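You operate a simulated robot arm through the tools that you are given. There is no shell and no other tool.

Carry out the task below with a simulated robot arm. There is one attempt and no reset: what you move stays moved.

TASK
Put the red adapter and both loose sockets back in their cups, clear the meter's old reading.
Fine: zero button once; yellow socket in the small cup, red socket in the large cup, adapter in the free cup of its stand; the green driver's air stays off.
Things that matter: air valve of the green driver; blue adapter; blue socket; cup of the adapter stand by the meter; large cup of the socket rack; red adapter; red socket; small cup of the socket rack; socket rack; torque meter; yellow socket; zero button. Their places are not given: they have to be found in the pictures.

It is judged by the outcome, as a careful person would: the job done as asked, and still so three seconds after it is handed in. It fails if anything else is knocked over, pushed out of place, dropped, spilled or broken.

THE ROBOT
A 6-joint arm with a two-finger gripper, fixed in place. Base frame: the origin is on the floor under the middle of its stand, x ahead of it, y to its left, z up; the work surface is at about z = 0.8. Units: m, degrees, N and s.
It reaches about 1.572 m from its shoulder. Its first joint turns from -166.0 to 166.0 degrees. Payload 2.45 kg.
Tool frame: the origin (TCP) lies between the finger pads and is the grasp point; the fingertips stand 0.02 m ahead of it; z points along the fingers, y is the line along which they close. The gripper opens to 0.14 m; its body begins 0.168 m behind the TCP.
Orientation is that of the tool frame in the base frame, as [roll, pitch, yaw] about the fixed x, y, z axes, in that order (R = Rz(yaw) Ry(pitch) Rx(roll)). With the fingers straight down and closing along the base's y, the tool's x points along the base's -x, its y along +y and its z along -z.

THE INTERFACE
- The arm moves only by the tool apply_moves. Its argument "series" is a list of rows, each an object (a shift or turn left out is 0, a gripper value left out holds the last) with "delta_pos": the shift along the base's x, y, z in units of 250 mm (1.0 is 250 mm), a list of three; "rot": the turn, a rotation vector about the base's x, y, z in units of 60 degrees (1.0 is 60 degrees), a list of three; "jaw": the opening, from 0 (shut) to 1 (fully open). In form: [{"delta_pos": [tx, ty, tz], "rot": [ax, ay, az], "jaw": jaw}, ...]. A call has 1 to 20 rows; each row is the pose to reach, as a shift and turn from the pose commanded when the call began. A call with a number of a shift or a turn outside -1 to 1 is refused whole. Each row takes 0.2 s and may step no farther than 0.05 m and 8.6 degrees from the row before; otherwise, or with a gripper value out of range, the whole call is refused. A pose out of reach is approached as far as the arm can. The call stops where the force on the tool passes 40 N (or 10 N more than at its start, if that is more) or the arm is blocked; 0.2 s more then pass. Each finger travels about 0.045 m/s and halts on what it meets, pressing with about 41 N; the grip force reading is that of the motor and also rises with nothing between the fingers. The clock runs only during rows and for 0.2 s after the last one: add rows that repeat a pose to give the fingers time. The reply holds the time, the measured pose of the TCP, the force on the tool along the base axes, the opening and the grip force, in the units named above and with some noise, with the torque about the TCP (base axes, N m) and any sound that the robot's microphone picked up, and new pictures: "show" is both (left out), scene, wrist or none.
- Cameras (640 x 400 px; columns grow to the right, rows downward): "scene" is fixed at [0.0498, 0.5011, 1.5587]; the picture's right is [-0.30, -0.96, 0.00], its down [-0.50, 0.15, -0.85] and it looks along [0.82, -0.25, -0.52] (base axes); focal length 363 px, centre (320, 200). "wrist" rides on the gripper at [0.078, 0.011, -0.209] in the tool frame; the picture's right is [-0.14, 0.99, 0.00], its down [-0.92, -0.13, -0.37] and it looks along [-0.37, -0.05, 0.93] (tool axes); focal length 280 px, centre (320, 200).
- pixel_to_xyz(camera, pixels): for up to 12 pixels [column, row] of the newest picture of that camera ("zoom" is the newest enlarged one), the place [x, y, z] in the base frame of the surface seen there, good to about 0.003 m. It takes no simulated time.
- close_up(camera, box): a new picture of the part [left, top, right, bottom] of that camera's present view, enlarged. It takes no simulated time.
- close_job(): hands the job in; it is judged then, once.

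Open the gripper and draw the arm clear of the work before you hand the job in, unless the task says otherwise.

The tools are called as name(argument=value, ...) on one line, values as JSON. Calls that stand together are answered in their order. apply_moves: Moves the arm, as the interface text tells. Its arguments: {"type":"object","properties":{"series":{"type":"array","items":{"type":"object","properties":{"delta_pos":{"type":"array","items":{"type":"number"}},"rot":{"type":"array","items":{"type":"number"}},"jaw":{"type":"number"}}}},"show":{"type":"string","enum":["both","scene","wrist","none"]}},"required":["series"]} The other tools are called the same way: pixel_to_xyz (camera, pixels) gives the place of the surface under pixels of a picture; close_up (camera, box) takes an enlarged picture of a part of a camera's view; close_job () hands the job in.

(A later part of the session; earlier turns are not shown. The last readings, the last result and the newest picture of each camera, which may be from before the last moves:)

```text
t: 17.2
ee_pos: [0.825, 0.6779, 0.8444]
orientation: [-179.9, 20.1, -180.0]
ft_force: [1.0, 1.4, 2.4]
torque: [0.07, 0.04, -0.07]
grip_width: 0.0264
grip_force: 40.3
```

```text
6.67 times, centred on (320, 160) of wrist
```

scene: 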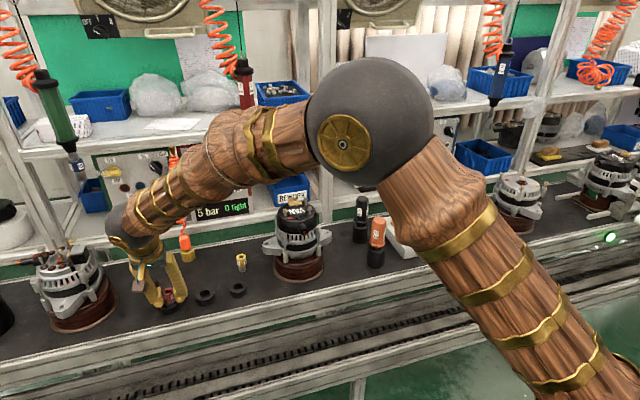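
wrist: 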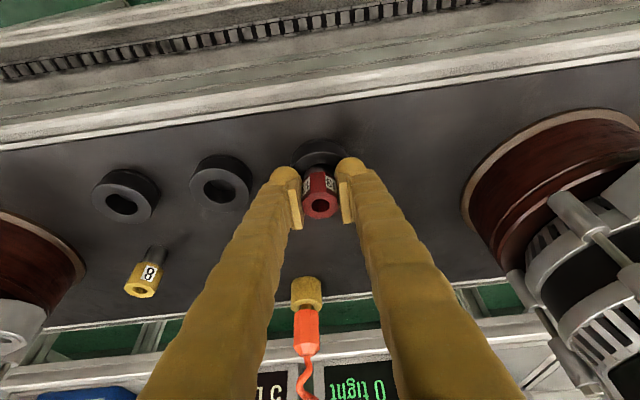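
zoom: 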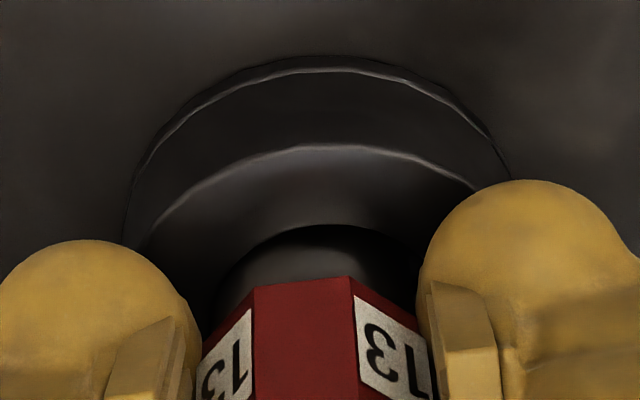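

The force is relieved (about 2 N) and the socket is well inside the cup. I'll open slightly to let it settle.

apply_moves(series=[{"jaw": 0.22}, {"jaw": 0.26}, {"jaw": 0.3}, {"jaw": 0.32}, {"jaw": 0.32}], show="wrist")

close_up(camera="scene", box=[134, 270, 198, 310])

close_up(camera="wrist", box=[240, 120, 400, 220])

```text
t: 18.4
ee_pos: [0.8241, 0.677, 0.8451]
orientation: [-179.9, 20.1, 179.9]
ft_force: [0.0, -0.3, -0.4]
torque: [0.0, -0.03, 0.0]
grip_width: 0.0451
grip_force: 0.0
```

wrist: 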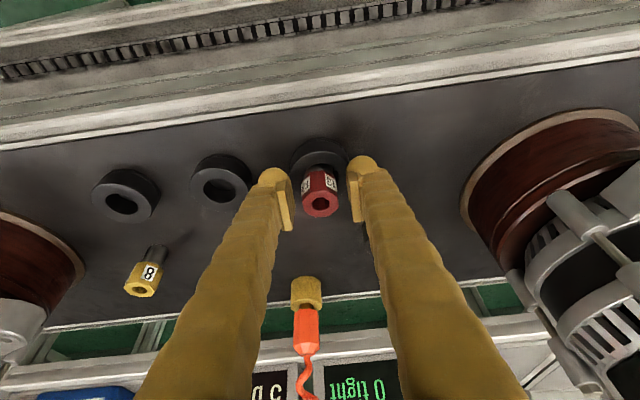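

```text
10.00 times, centred on (166, 290) of scene
```

zoom: 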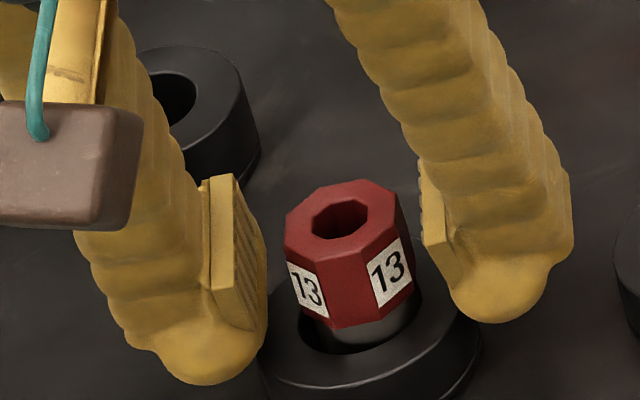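

```text
4.00 times, centred on (320, 170) of wrist
```

zoom: 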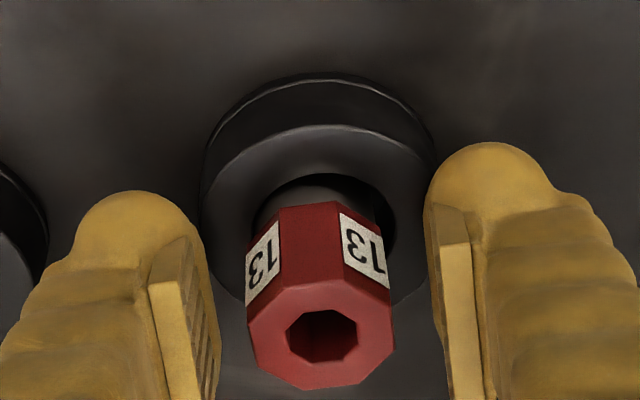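

The red socket stands in the large cup. I'll lift the fingers straight up and check that it stays.

apply_moves(series=[{"delta_pos": [0, 0, 0.04]}, {"delta_pos": [0, 0, 0.12]}, {"delta_pos": [0, 0, 0.24]}, {"delta_pos": [0, 0, 0.36]}, {"delta_pos": [0, 0, 0.36]}], show="both")

close_up(camera="scene", box=[134, 260, 262, 340])

close_up(camera="wrist", box=[272, 60, 400, 140])

```text
t: 19.6
ee_pos: [0.8245, 0.6806, 0.9375]
orientation: [-180.0, 20.1, 179.9]
ft_force: [0.0, 0.0, 0.5]
torque: [0.01, -0.01, 0.0]
grip_width: 0.0449
grip_force: 0.0
```

scene: 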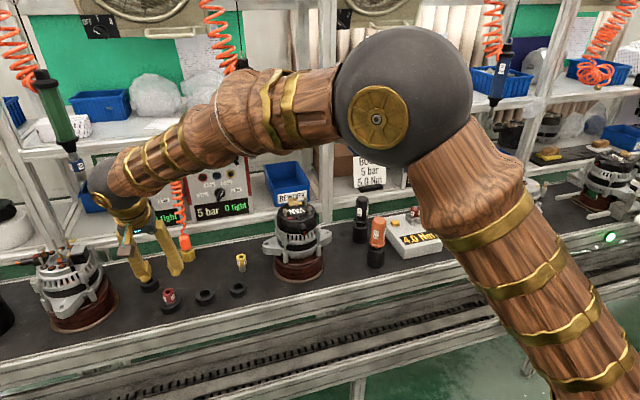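
wrist: 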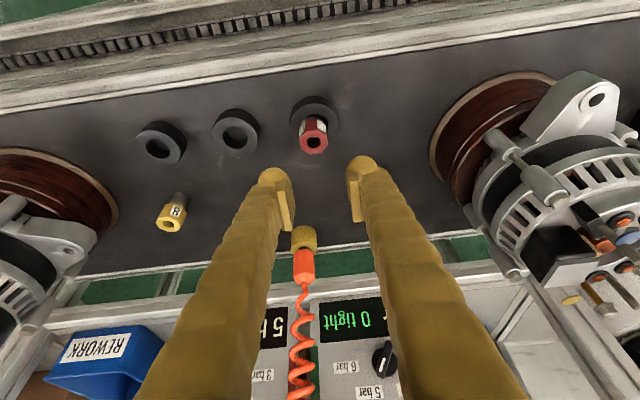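

```text
5.00 times, centred on (198, 300) of scene
```

zoom: 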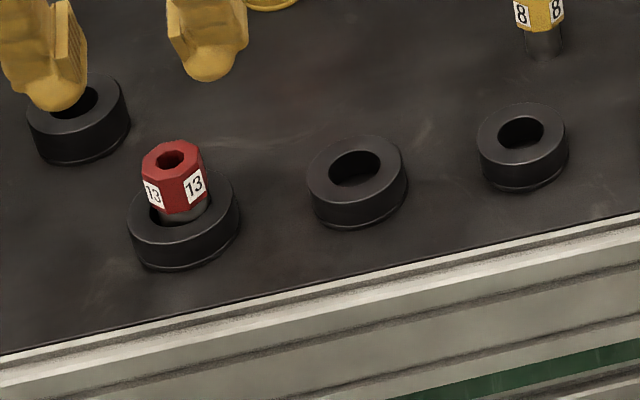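

```text
5.00 times, centred on (336, 100) of wrist
```

zoom: 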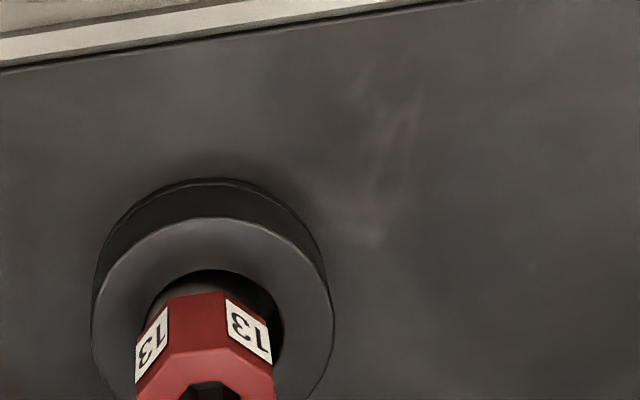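

The red socket sits in the large cup. I'll check its top height and level, and re-measure the yellow socket at (171,215) and the small cup at (160,143).

pixel_to_xyz(camera="wrist", pixels=[[304, 142], [324, 141], [313, 134], [314, 151], [299, 119], [332, 119], [161, 220], [182, 222], [171, 231], [172, 219]])

close_up(camera="wrist", box=[112, 110, 240, 190])

close_up(camera="wrist", box=[130, 175, 226, 235])

```text
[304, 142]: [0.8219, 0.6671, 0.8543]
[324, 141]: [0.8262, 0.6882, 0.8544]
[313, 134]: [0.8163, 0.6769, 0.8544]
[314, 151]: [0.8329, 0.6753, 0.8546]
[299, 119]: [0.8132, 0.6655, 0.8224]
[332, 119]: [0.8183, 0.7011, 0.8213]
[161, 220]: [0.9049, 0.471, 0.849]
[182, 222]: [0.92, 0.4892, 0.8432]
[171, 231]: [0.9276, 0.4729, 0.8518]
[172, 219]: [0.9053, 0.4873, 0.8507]
```

```text
5.00 times, centred on (176, 150) of wrist
```

zoom: 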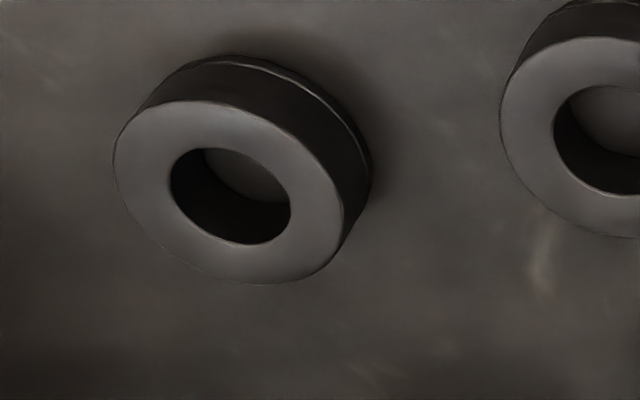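

```text
6.67 times, centred on (178, 205) of wrist
```

zoom: 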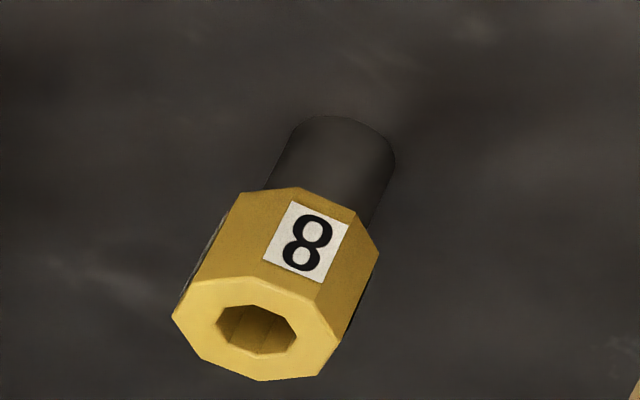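

The red socket's top is level at 0.8544, so it is seated upright. Next I move above the yellow socket near (0.914,0.478) at the same height.

apply_moves(series=[{"delta_pos": [0.06, -0.134, 0]}, {"delta_pos": [0.13, -0.29, 0]}, {"delta_pos": [0.2, -0.446, 0]}, {"delta_pos": [0.27, -0.602, 0]}, {"delta_pos": [0.33, -0.736, 0]}, {"delta_pos": [0.36, -0.804, 0]}, {"delta_pos": [0.36, -0.804, 0]}], show="both")

close_up(camera="wrist", box=[272, 90, 368, 150])

```text
t: 21.2
ee_pos: [0.9155, 0.4741, 0.9397]
orientation: [179.9, 20.1, -180.0]
ft_force: [-0.5, -0.3, -0.3]
torque: [-0.03, -0.04, -0.02]
grip_width: 0.0448
grip_force: 0.1
```

scene: 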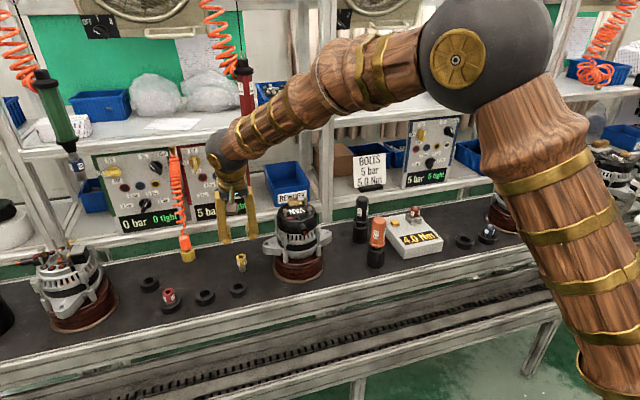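
wrist: 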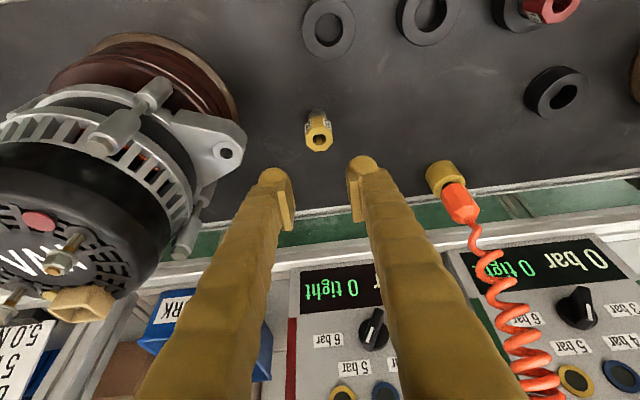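

```text
6.67 times, centred on (320, 120) of wrist
```

zoom: 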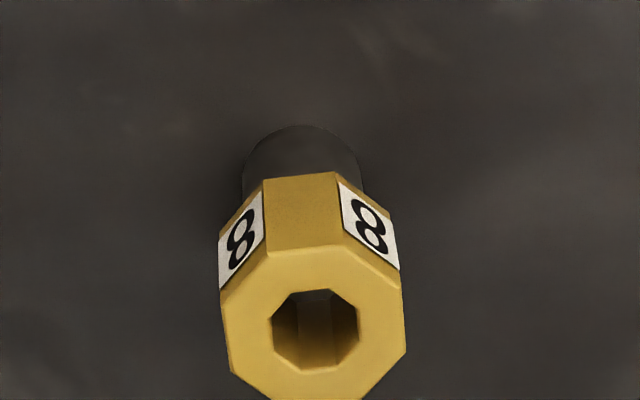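

The yellow socket at (318,140) is nearly aligned with the pads. I'll get its centre from the top face.

pixel_to_xyz(camera="zoom", pixels=[[240, 322], [390, 322], [315, 262], [315, 385], [250, 290], [380, 360], [305, 150], [300, 165], [250, 360], [380, 285]])

```text
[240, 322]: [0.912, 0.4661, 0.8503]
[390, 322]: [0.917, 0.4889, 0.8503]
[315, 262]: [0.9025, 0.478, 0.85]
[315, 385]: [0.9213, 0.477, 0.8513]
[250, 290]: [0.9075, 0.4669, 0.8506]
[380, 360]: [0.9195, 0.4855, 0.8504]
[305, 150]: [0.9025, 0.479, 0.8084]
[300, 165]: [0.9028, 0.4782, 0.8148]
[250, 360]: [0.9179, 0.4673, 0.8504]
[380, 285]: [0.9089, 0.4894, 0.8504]
```

The yellow socket's centre is (0.9134,0.4775). I'll check where the alternator ear at about (240,140) ends, for finger clearance on the right side.

pixel_to_xyz(camera="wrist", pixels=[[243, 138], [228, 152], [235, 165], [205, 185], [185, 248], [210, 205]])

close_up(camera="scene", box=[190, 80, 350, 300])

```text
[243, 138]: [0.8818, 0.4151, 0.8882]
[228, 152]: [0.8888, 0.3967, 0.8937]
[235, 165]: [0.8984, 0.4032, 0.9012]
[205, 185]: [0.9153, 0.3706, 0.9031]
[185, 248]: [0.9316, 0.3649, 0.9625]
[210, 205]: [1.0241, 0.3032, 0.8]
```

```text
1.82 times, centred on (270, 190) of scene
```

zoom: 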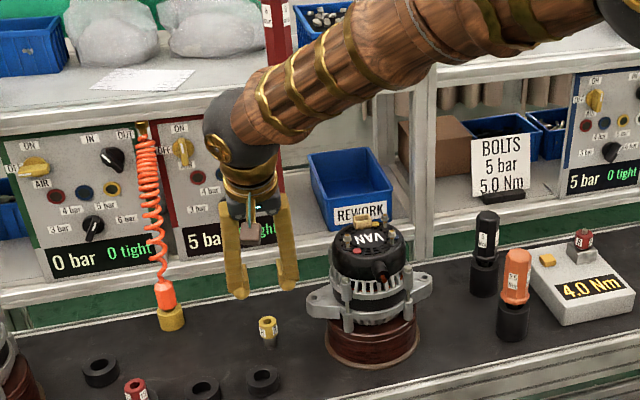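

The ear tip is at y≈0.415 and z≈0.89, which leaves the right finger about 1 cm. I'll keep the fingers narrow (0.042), bias 2 mm left and descend in steps.

apply_moves(series=[{"delta_pos": [-0.002, 0.006, 0], "jaw": 0.3}, {"delta_pos": [-0.002, 0.006, -0.1], "jaw": 0.3}, {"delta_pos": [-0.002, 0.006, -0.18]}, {"delta_pos": [-0.002, 0.006, -0.25]}, {"delta_pos": [-0.002, 0.006, -0.25]}], show="wrist")

close_up(camera="wrist", box=[180, 100, 372, 220])

close_up(camera="scene", box=[190, 200, 318, 280])

```text
t: 22.4
ee_pos: [0.9155, 0.4798, 0.8733]
orientation: [180.0, 20.0, -180.0]
ft_force: [-0.6, -0.2, 0.0]
torque: [0.03, 0.02, 0.01]
grip_width: 0.0423
grip_force: 0.0
```

wrist: 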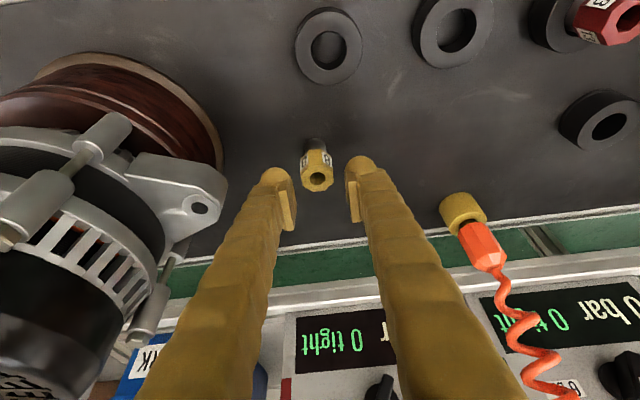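

```text
3.33 times, centred on (276, 160) of wrist
```

zoom: 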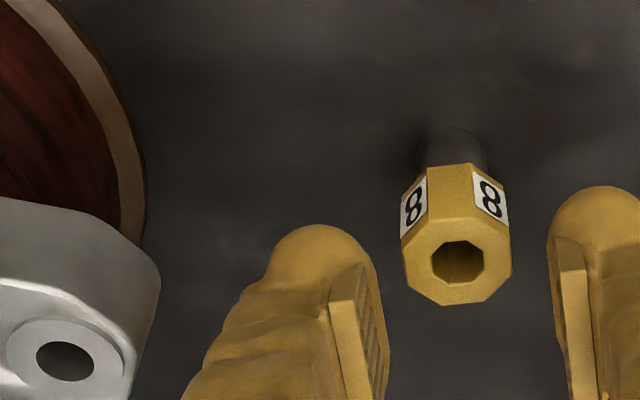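

```text
5.00 times, centred on (254, 240) of scene
```

zoom: 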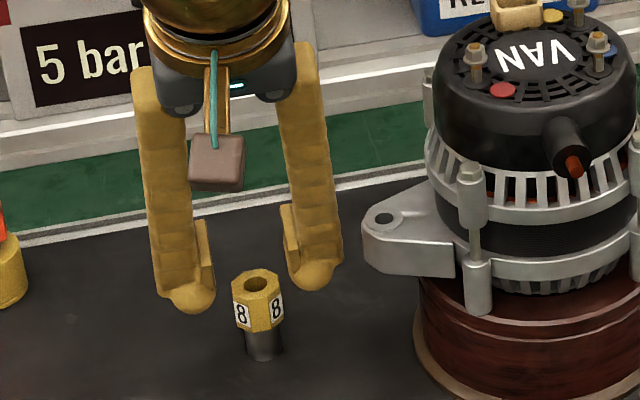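

The right finger clears the ear. I'll continue down to z≈0.838.

apply_moves(series=[{"delta_pos": [0, 0, -0.05]}, {"delta_pos": [0, 0, -0.1]}, {"delta_pos": [0, 0, -0.144]}, {"delta_pos": [0, 0, -0.144]}], show="wrist")

close_up(camera="wrist", box=[200, 120, 392, 240])

close_up(camera="scene", box=[190, 210, 318, 290])

```text
t: 23.4
ee_pos: [0.9151, 0.4786, 0.8379]
orientation: [-180.0, 20.1, 180.0]
ft_force: [0.5, -0.3, 0.2]
torque: [-0.04, 0.0, -0.01]
grip_width: 0.0421
grip_force: 0.0
```

wrist: 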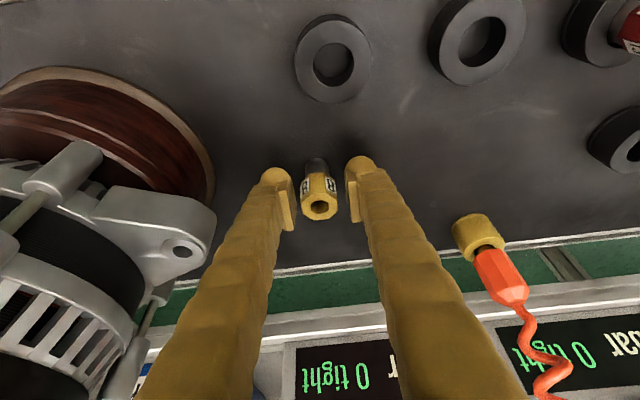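

```text
3.33 times, centred on (296, 180) of wrist
```

zoom: 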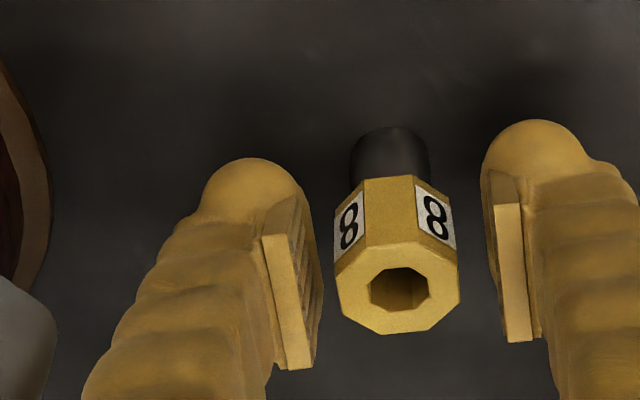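

```text
5.00 times, centred on (254, 250) of scene
```

zoom: 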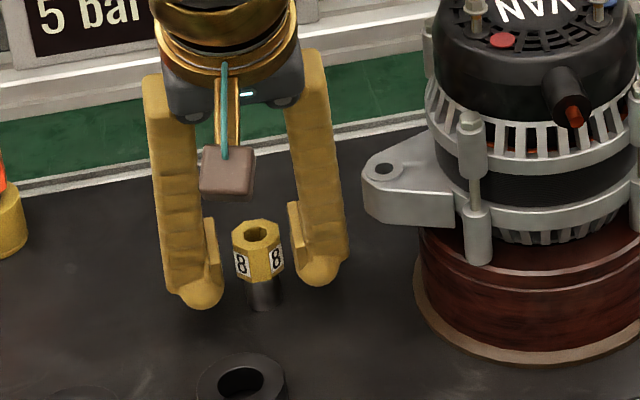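

The yellow socket is between the pads and the alternator ear is clear. I'll close fully and do a small test lift.

apply_moves(series=[{"jaw": 0.22}, {"jaw": 0.15}, {"jaw": 0.05}, {"jaw": 0.0}, {"jaw": 0.0}, {"jaw": 0.0}, {"delta_pos": [0, 0, 0.01]}, {"delta_pos": [0, 0, 0.02]}, {"delta_pos": [0, 0, 0.03]}, {"delta_pos": [0, 0, 0.04]}, {"delta_pos": [0, 0, 0.04]}], show="wrist")

close_up(camera="wrist", box=[240, 130, 400, 230])

```text
t: 25.8
ee_pos: [0.912, 0.4805, 0.8487]
orientation: [-180.0, 20.0, 180.0]
ft_force: [0.2, 0.1, -1.3]
torque: [0.0, 0.01, -0.02]
grip_width: 0.0263
grip_force: 41.5
```

wrist: 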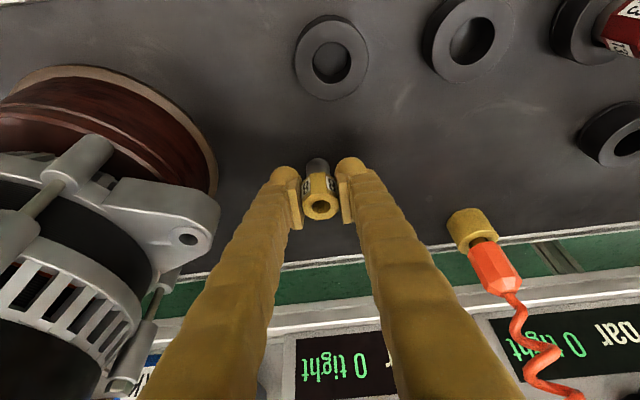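

```text
4.00 times, centred on (320, 180) of wrist
```

zoom: 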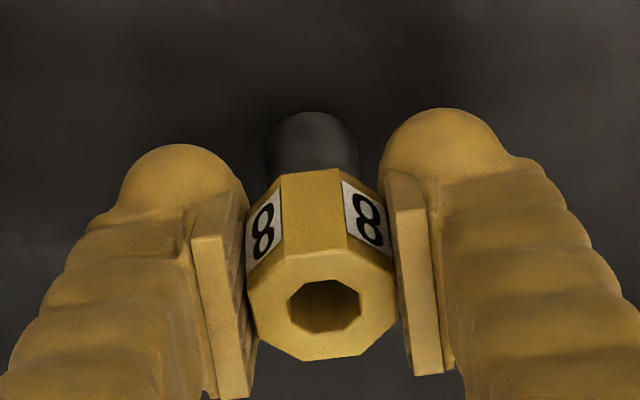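

The yellow socket is lifted and steady in the pads. I'll raise it to z≈0.90 and carry it to above the small cup at (0.8245,0.4995).

apply_moves(series=[{"delta_pos": [0, 0, 0.05]}, {"delta_pos": [0, 0.02, 0.12]}, {"delta_pos": [0, 0.05, 0.2]}, {"delta_pos": [-0.08, 0.08, 0.21]}, {"delta_pos": [-0.18, 0.08, 0.21]}, {"delta_pos": [-0.28, 0.08, 0.21]}, {"delta_pos": [-0.356, 0.08, 0.21]}, {"delta_pos": [-0.356, 0.08, 0.19]}, {"delta_pos": [-0.356, 0.08, 0.15]}, {"delta_pos": [-0.356, 0.08, 0.15]}], show="both")

close_up(camera="wrist", box=[240, 110, 400, 210])

close_up(camera="scene", box=[174, 230, 302, 310])

```text
t: 28.0
ee_pos: [0.8239, 0.4968, 0.8852]
orientation: [179.9, 20.2, -180.0]
ft_force: [-0.1, -0.5, -0.2]
torque: [0.0, 0.01, 0.0]
grip_width: 0.0266
grip_force: 41.0
```

scene: 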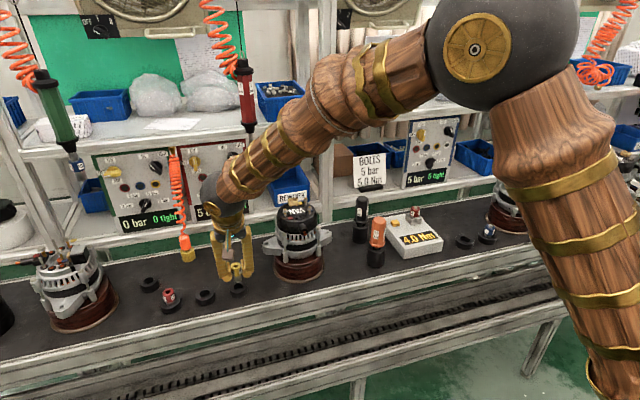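
wrist: 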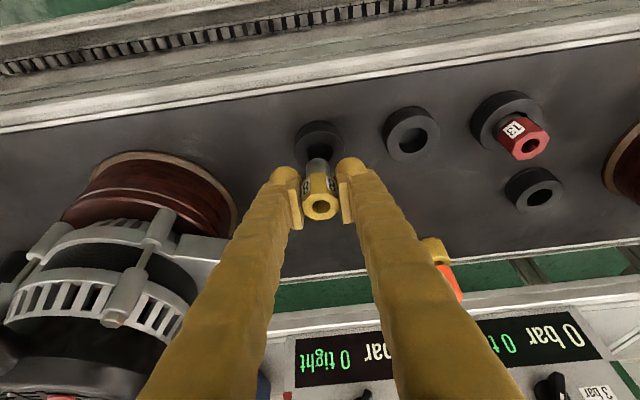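

```text
4.00 times, centred on (320, 160) of wrist
```

zoom: 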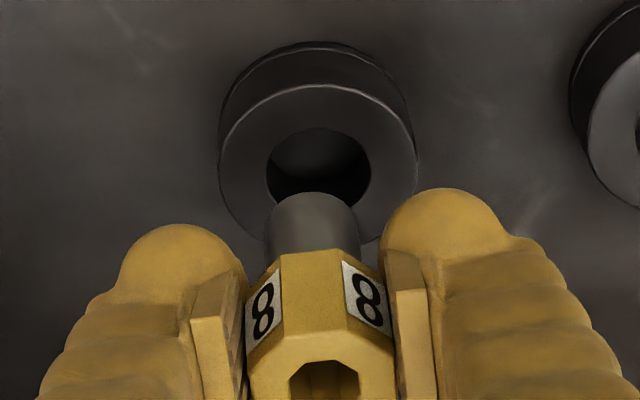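

```text
5.00 times, centred on (238, 270) of scene
```

zoom: 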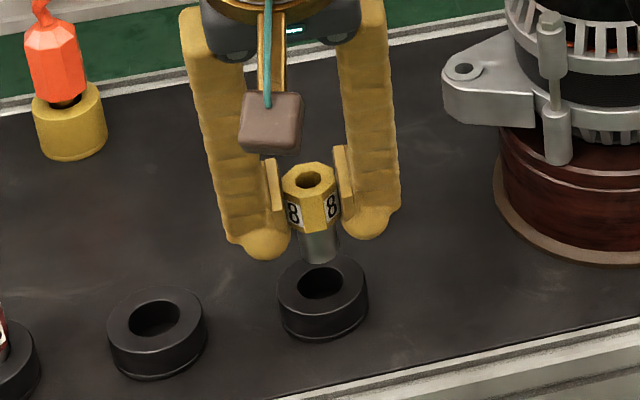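

I'll compare the socket centre and the cup centre numerically in both views before lowering.

pixel_to_xyz(camera="zoom", pixels=[[285, 184], [333, 179], [311, 199], [306, 166], [305, 248], [338, 240], [321, 255], [287, 294], [357, 280], [330, 306], [296, 290], [347, 280]])

pixel_to_xyz(camera="wrist", pixels=[[306, 207], [336, 207], [320, 216], [320, 197], [318, 165], [308, 168], [328, 168], [301, 152], [337, 149], [318, 134], [318, 146], [340, 155]])

```text
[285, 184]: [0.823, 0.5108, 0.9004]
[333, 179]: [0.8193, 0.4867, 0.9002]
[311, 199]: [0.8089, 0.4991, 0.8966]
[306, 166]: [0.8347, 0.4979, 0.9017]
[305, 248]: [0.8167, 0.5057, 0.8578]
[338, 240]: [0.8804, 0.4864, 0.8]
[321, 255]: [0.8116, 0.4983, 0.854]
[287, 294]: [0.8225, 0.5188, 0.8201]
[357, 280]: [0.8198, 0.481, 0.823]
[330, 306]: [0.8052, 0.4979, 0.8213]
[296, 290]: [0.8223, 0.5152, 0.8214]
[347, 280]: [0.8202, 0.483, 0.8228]
```

```text
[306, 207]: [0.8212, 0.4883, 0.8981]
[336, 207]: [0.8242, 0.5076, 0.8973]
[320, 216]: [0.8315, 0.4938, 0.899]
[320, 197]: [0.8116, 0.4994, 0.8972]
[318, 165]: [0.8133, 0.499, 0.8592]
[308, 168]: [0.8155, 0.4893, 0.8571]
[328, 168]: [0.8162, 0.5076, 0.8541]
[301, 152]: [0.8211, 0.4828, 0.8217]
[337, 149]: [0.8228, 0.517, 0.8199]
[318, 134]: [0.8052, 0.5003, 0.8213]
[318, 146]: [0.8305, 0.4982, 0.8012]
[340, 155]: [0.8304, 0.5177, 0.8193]
```

Socket and cup agree within about 2 mm. I'll nudge +1.5 mm in x and lower to just above where the fingertips would touch the rim.

apply_moves(series=[{"delta_pos": [0.006, 0.003, -0.02]}, {"delta_pos": [0.006, 0.003, -0.06]}, {"delta_pos": [0.006, 0.003, -0.1]}, {"delta_pos": [0.006, 0.003, -0.125]}, {"delta_pos": [0.006, 0.003, -0.143]}, {"delta_pos": [0.006, 0.003, -0.156]}, {"delta_pos": [0.006, 0.003, -0.156]}], show="wrist")

close_up(camera="scene", box=[206, 255, 270, 295])

close_up(camera="wrist", box=[272, 120, 368, 180])

```text
t: 29.6
ee_pos: [0.8273, 0.498, 0.8473]
orientation: [180.0, 20.1, -180.0]
ft_force: [-0.1, 0.0, -0.1]
torque: [0.03, 0.0, 0.03]
grip_width: 0.0263
grip_force: 41.1
```

wrist: 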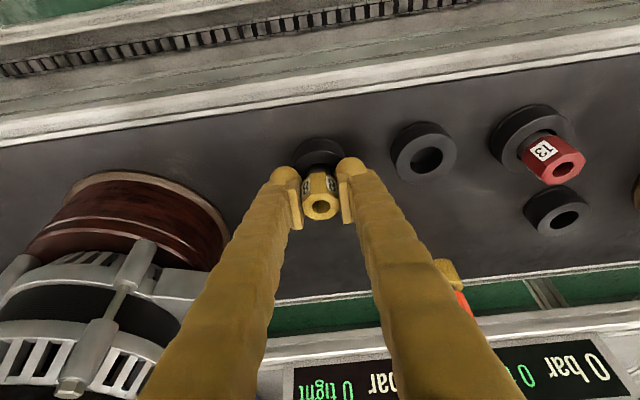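

```text
10.00 times, centred on (238, 275) of scene
```

zoom: 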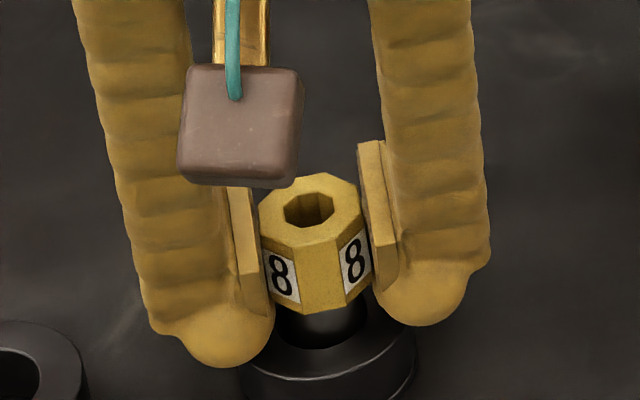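

```text
6.67 times, centred on (320, 150) of wrist
```

zoom: 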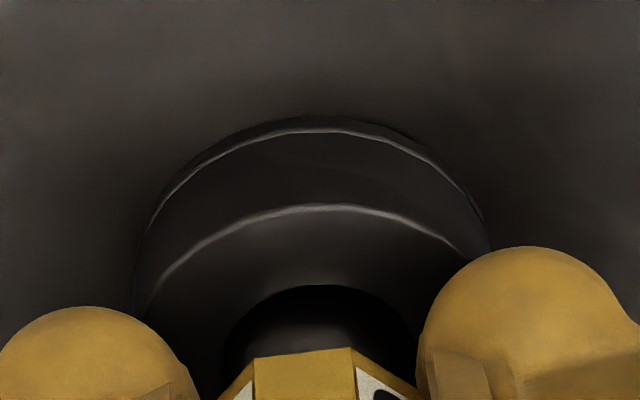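

The yellow socket is inside the hole with zero force. I'll lower 1 mm more, then open slightly to release.

apply_moves(series=[{"delta_pos": [0, 0, -0.004]}, {"delta_pos": [0, 0, -0.004]}, {"delta_pos": [0, 0, -0.004], "jaw": 0.22}, {"delta_pos": [0, 0, -0.004], "jaw": 0.26}, {"delta_pos": [0, 0, -0.004], "jaw": 0.3}, {"delta_pos": [0, 0, -0.004], "jaw": 0.32}, {"delta_pos": [0, 0, -0.004], "jaw": 0.32}], show="wrist")

close_up(camera="scene", box=[206, 255, 270, 295])

close_up(camera="wrist", box=[240, 120, 400, 220])

```text
t: 31.2
ee_pos: [0.8259, 0.4992, 0.8449]
orientation: [-179.9, 20.0, -180.0]
ft_force: [-0.4, 0.1, 0.5]
torque: [0.0, -0.01, 0.0]
grip_width: 0.0447
grip_force: 0.0
```

wrist: 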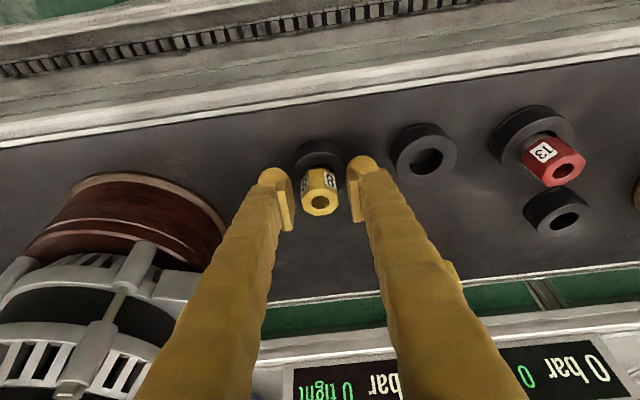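

```text
10.00 times, centred on (238, 275) of scene
```

zoom: 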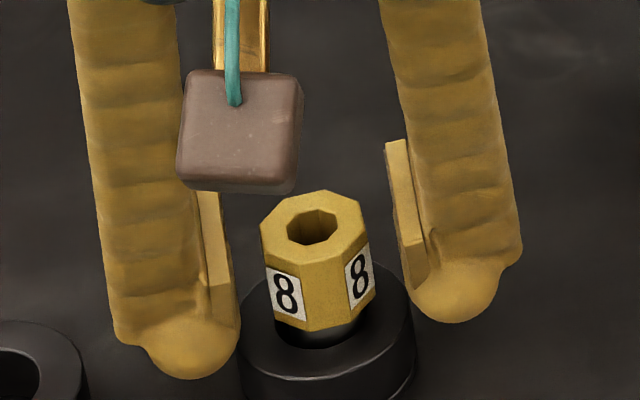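

```text
4.00 times, centred on (320, 170) of wrist
```

zoom: 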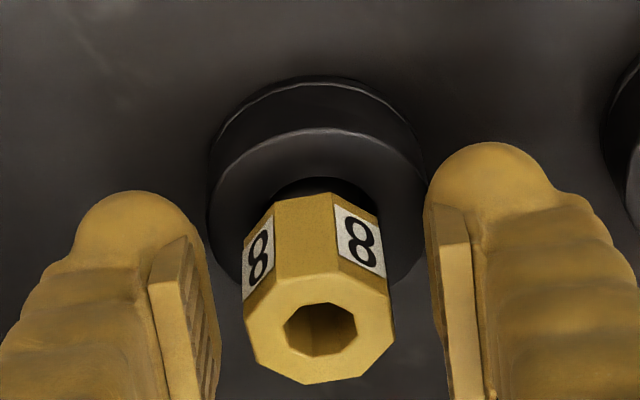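

The yellow socket is released into the small cup. I'll lift straight up and verify.

apply_moves(series=[{"delta_pos": [0, 0, 0.04]}, {"delta_pos": [0, 0, 0.12]}, {"delta_pos": [0, 0, 0.26]}, {"delta_pos": [0, 0, 0.4]}, {"delta_pos": [0, 0, 0.4]}], show="both")

close_up(camera="wrist", box=[240, 80, 400, 180])

close_up(camera="scene", box=[134, 250, 262, 330])

```text
t: 32.4
ee_pos: [0.8259, 0.4961, 0.9445]
orientation: [179.9, 20.1, 179.9]
ft_force: [-0.4, -0.1, -0.2]
torque: [-0.01, 0.01, -0.03]
grip_width: 0.0446
grip_force: 0.2
```

scene: 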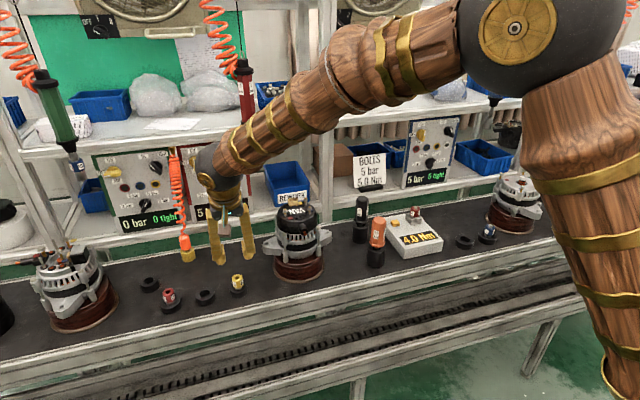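
wrist: 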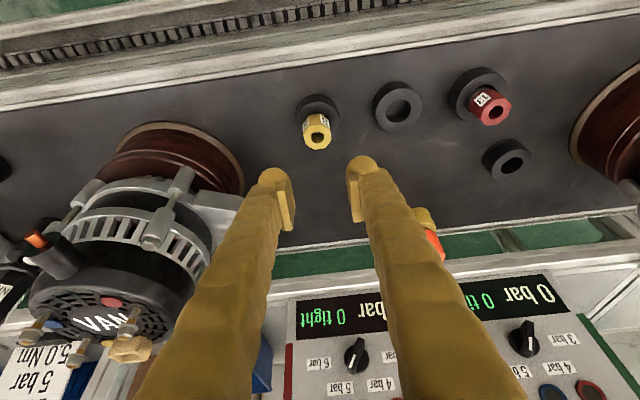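

```text
4.00 times, centred on (320, 130) of wrist
```

zoom: 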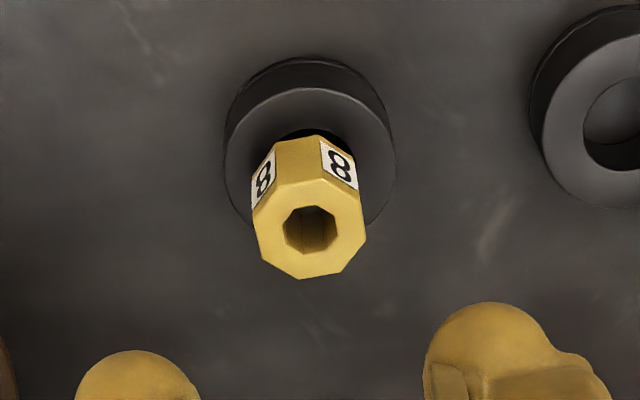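

```text
5.00 times, centred on (198, 290) of scene
```

zoom: 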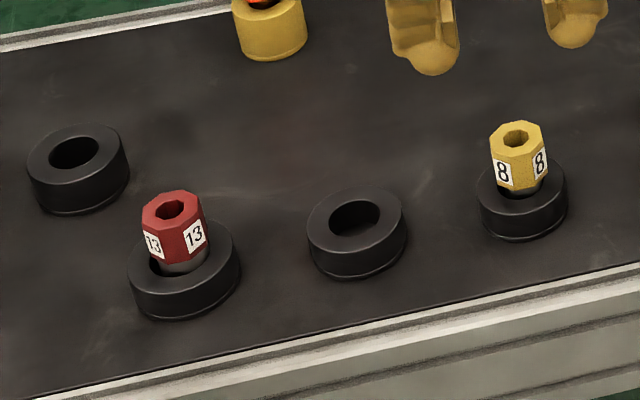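

Both sockets are in their cups. I'll check the yellow socket's top level before leaving.

pixel_to_xyz(camera="wrist", pixels=[[308, 136], [327, 137], [316, 128], [317, 146], [310, 144], [325, 129]])

pixel_to_xyz(camera="scene", pixels=[[498, 70], [503, 100], [496, 105], [497, 95], [361, 197], [376, 217], [293, 200], [310, 205]])

```text
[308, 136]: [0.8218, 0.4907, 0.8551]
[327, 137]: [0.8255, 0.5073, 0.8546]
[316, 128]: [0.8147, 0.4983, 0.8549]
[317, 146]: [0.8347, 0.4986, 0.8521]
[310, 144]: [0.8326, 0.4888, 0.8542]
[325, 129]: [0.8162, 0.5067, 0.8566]
```

```text
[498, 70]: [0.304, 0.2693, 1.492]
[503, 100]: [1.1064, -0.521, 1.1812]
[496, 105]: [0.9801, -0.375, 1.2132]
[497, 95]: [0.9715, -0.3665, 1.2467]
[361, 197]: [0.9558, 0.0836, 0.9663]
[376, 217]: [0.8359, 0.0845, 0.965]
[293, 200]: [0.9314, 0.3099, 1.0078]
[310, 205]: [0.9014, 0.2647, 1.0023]
```

Both sockets are seated level at about 0.855. Next I'll rise to z≈1.13, pull back a little, and travel right over the alternator toward the meter.

apply_moves(series=[{"delta_pos": [-0.04, 0, 0.15], "jaw": 0.5}, {"delta_pos": [-0.08, 0, 0.3]}, {"delta_pos": [-0.12, 0, 0.45]}, {"delta_pos": [-0.16, 0, 0.6]}, {"delta_pos": [-0.2, 0, 0.75]}, {"delta_pos": [-0.2, -0.19, 0.75]}, {"delta_pos": [-0.2, -0.38, 0.75]}, {"delta_pos": [-0.2, -0.57, 0.75]}, {"delta_pos": [-0.2, -0.76, 0.75]}, {"delta_pos": [-0.2, -0.95, 0.75]}, {"delta_pos": [-0.2, -1.0, 0.75]}], show="none")

apply_moves(series=[{"delta_pos": [0, -0.19, 0]}, {"delta_pos": [0, -0.38, 0]}, {"delta_pos": [0, -0.57, 0]}, {"delta_pos": [0, -0.76, 0]}, {"delta_pos": [0, -0.95, 0]}, {"delta_pos": [0, -1.0, 0]}], show="scene")

```text
t: 34.8
ee_pos: [0.7735, 0.2502, 1.1324]
orientation: [-179.9, 20.1, 180.0]
ft_force: [-0.5, 0.3, -0.7]
torque: [-0.02, 0.01, 0.01]
grip_width: 0.0699
grip_force: 0.1
```

```text
t: 36.2
ee_pos: [0.778, 0.0002, 1.1366]
orientation: [-180.0, 20.3, 179.9]
ft_force: [-0.3, 0.9, -0.7]
torque: [0.0, -0.03, 0.0]
grip_width: 0.0701
grip_force: 0.0
```

scene: 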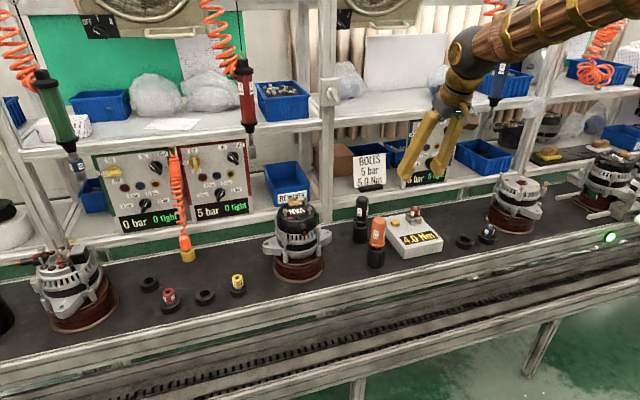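

The way is clear. I'll shift further right to y≈-0.14, lower to z≈1.06 and look at the meter, adapter and free cup with the wrist camera.

apply_moves(series=[{"delta_pos": [0, -0.15, -0.06]}, {"delta_pos": [0, -0.32, -0.14]}, {"delta_pos": [0, -0.48, -0.22]}, {"delta_pos": [0, -0.56, -0.3]}, {"delta_pos": [0, -0.56, -0.3]}], show="both")

close_up(camera="wrist", box=[220, 60, 476, 220])

```text
t: 37.4
ee_pos: [0.7788, -0.1427, 1.0551]
orientation: [180.0, 20.0, -179.9]
ft_force: [-0.2, 0.2, 0.1]
torque: [-0.01, 0.0, 0.02]
grip_width: 0.07
grip_force: 0.0
```

scene: 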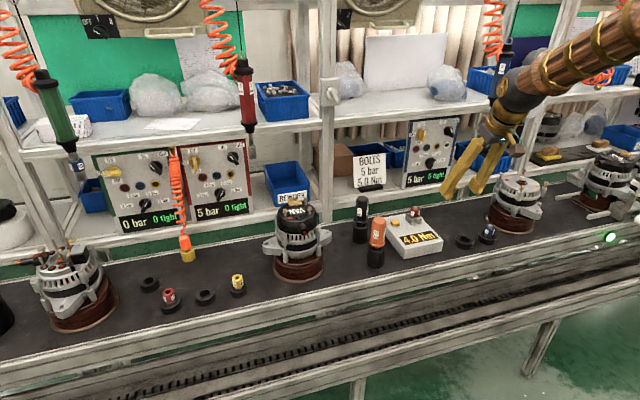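
wrist: 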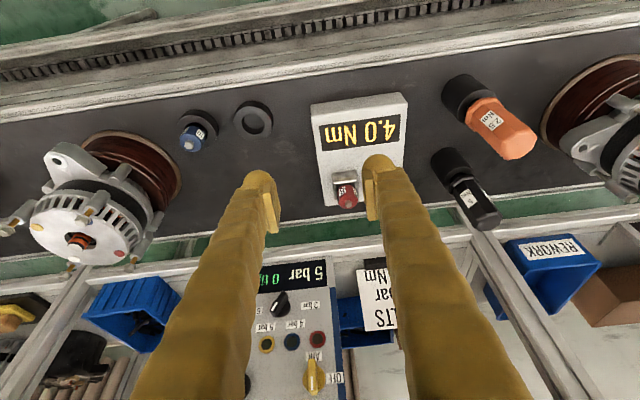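

```text
2.50 times, centred on (348, 140) of wrist
```

zoom: 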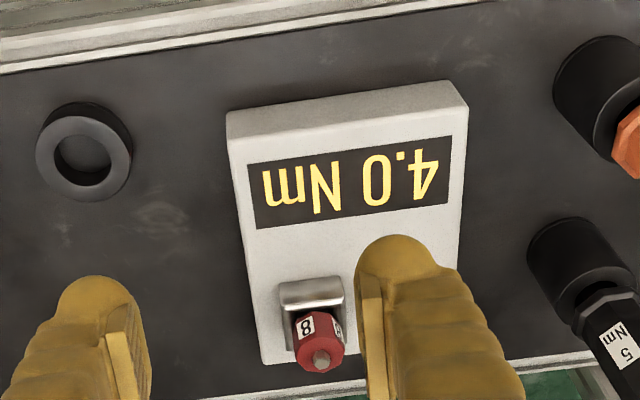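

The adapter shows at (347,195), the free cup at (254,120). I'll zoom on both for measurements.

close_up(camera="wrist", box=[315, 160, 379, 220])

pixel_to_xyz(camera="wrist", pixels=[[340, 197], [356, 197], [348, 191], [348, 207], [348, 203], [332, 174], [357, 173], [345, 172], [338, 189], [330, 200], [360, 215], [345, 160]])

close_up(camera="wrist", box=[160, 80, 320, 180])

```text
6.67 times, centred on (347, 190) of wrist
```

zoom: 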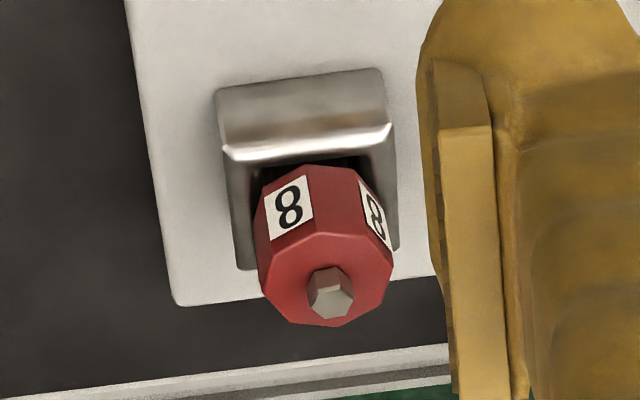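

```text
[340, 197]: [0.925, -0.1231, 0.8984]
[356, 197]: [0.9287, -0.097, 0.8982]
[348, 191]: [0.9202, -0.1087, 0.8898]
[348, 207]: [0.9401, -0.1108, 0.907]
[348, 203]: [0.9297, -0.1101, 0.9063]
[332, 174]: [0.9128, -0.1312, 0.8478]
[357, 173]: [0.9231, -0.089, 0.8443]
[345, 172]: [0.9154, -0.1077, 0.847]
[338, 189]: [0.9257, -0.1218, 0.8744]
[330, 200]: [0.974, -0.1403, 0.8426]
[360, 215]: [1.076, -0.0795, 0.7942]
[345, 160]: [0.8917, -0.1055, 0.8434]
```

```text
4.00 times, centred on (240, 130) of wrist
```

zoom: 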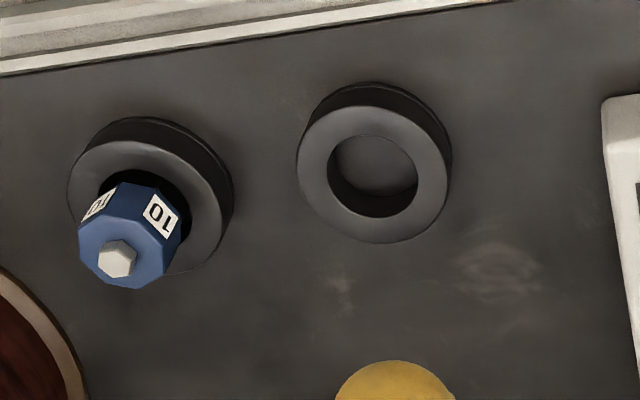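

I'll measure the block top and the adapter's top face more precisely, and the free cup's rim.

pixel_to_xyz(camera="wrist", pixels=[[344, 183.2], [335, 192], [357.6, 190], [336, 199], [334, 184], [357, 180.5], [341, 201], [356, 199.5], [346, 197], [348, 207.5], [346.5, 188], [349, 203.5]])

pixel_to_xyz(camera="zoom", pixels=[[312, 175], [432, 178], [367, 120], [378, 230], [370, 165], [320, 150], [425, 203], [85, 255], [170, 248], [125, 210], [130, 280], [80, 190]])

```text
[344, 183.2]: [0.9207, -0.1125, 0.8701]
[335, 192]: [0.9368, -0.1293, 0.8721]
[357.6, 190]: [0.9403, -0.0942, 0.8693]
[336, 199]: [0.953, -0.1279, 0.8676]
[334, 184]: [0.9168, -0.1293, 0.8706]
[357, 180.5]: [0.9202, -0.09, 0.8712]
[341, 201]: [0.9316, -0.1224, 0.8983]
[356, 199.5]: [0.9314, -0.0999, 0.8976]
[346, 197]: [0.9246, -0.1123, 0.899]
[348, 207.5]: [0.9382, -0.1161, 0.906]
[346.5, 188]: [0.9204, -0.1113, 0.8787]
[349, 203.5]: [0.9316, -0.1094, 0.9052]
```

```text
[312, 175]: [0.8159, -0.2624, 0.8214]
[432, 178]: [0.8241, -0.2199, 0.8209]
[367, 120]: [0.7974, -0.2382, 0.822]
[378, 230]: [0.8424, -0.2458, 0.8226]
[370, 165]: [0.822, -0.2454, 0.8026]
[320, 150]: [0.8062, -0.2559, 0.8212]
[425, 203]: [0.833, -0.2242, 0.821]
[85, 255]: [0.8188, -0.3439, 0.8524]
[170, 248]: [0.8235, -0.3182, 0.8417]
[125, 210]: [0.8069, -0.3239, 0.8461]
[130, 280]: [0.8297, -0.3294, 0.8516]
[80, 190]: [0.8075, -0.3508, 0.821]
```

The block top is at z≈0.870 and the adapter hex spans about 0.874–0.8985, centred near (0.932,-0.111). The free cup is centred about (0.82,-0.241). I'll check the shelf edge before choosing the approach.

pixel_to_xyz(camera="scene", pixels=[[380, 112], [400, 200], [350, 118], [430, 150], [440, 200], [505, 55], [500, 95], [400, 80]])

```text
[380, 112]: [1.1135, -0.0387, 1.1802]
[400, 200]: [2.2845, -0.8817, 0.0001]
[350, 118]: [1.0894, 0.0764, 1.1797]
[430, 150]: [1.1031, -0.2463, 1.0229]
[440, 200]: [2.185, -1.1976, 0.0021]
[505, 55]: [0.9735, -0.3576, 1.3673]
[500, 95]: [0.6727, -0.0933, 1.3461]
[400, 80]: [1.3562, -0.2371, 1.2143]
```

The upper shelf edge is at x≈1.09, so there is room. I'll reduce the tilt to 10° and move above the adapter.

apply_moves(series=[{"delta_pos": [0.13, 0.02, -0.07], "rot": [0, 0.0833, 0]}, {"delta_pos": [0.26, 0.05, -0.15], "rot": [0, 0.1667, 0]}, {"delta_pos": [0.39, 0.08, -0.23], "rot": [0, 0.1667, 0]}, {"delta_pos": [0.52, 0.1, -0.3], "rot": [0, 0.1667, 0]}, {"delta_pos": [0.624, 0.114, -0.352], "rot": [0, 0.1667, 0]}, {"delta_pos": [0.624, 0.114, -0.352], "rot": [0, 0.1667, 0]}], show="both")

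close_up(camera="wrist", box=[272, 120, 368, 180])

```text
t: 38.8
ee_pos: [0.9335, -0.1127, 0.9734]
orientation: [-180.0, 10.1, -180.0]
ft_force: [-0.1, -0.2, 0.2]
torque: [-0.01, -0.01, 0.01]
grip_width: 0.0702
grip_force: 0.0
```

scene: 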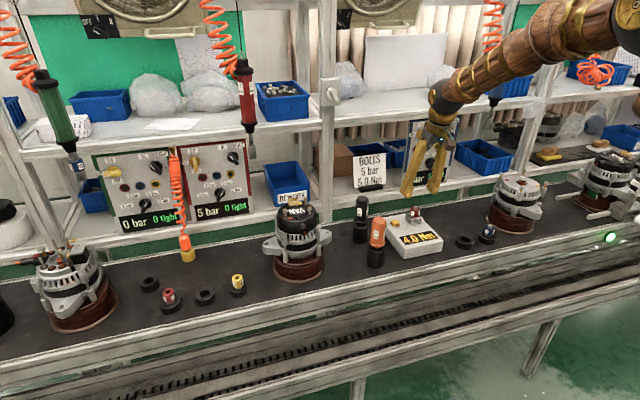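
wrist: 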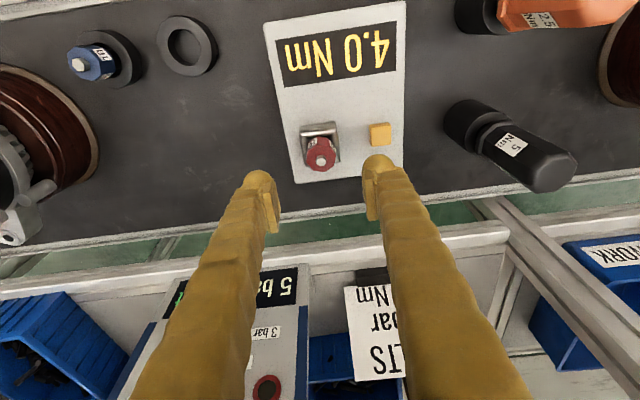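

```text
6.67 times, centred on (320, 150) of wrist
```

zoom: 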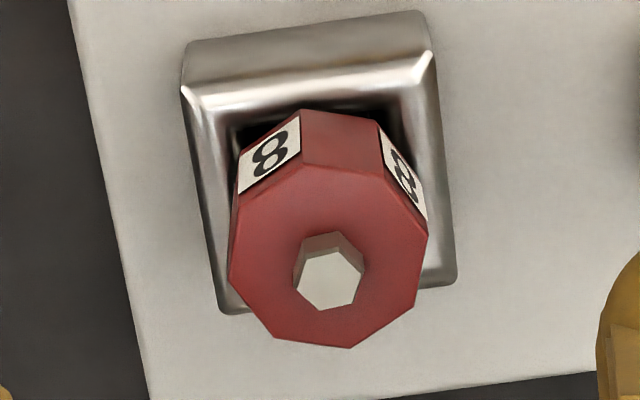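

The octagonal hex is turned about -15° relative to the base axes, so I'll yaw the gripper -15° to put the pads on flats. First I'll get an accurate centre from symmetric points.

pixel_to_xyz(camera="zoom", pixels=[[255, 220], [401, 290], [410, 237], [246, 273], [310, 180], [346, 330], [375, 192], [281, 318], [328, 280], [230, 60], [430, 50], [440, 260]])

pixel_to_xyz(camera="wrist", pixels=[[373, 128], [386, 127], [374, 140], [388, 140], [380, 134], [380, 146], [400, 160], [290, 60]])

```text
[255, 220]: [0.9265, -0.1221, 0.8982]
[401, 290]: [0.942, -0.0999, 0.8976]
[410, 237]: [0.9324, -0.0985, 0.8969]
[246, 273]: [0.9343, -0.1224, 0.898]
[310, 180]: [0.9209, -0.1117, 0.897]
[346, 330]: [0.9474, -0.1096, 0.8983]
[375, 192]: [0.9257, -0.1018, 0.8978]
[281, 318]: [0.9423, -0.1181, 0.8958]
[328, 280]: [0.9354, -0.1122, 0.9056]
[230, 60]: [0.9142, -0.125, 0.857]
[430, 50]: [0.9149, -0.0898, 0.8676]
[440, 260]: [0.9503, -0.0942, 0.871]
```

```text
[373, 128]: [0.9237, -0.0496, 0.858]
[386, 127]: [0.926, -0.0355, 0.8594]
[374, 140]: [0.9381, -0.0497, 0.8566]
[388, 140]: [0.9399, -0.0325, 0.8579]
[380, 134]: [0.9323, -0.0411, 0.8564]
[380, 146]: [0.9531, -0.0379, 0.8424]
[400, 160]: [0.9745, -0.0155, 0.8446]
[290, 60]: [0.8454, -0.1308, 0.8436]
```

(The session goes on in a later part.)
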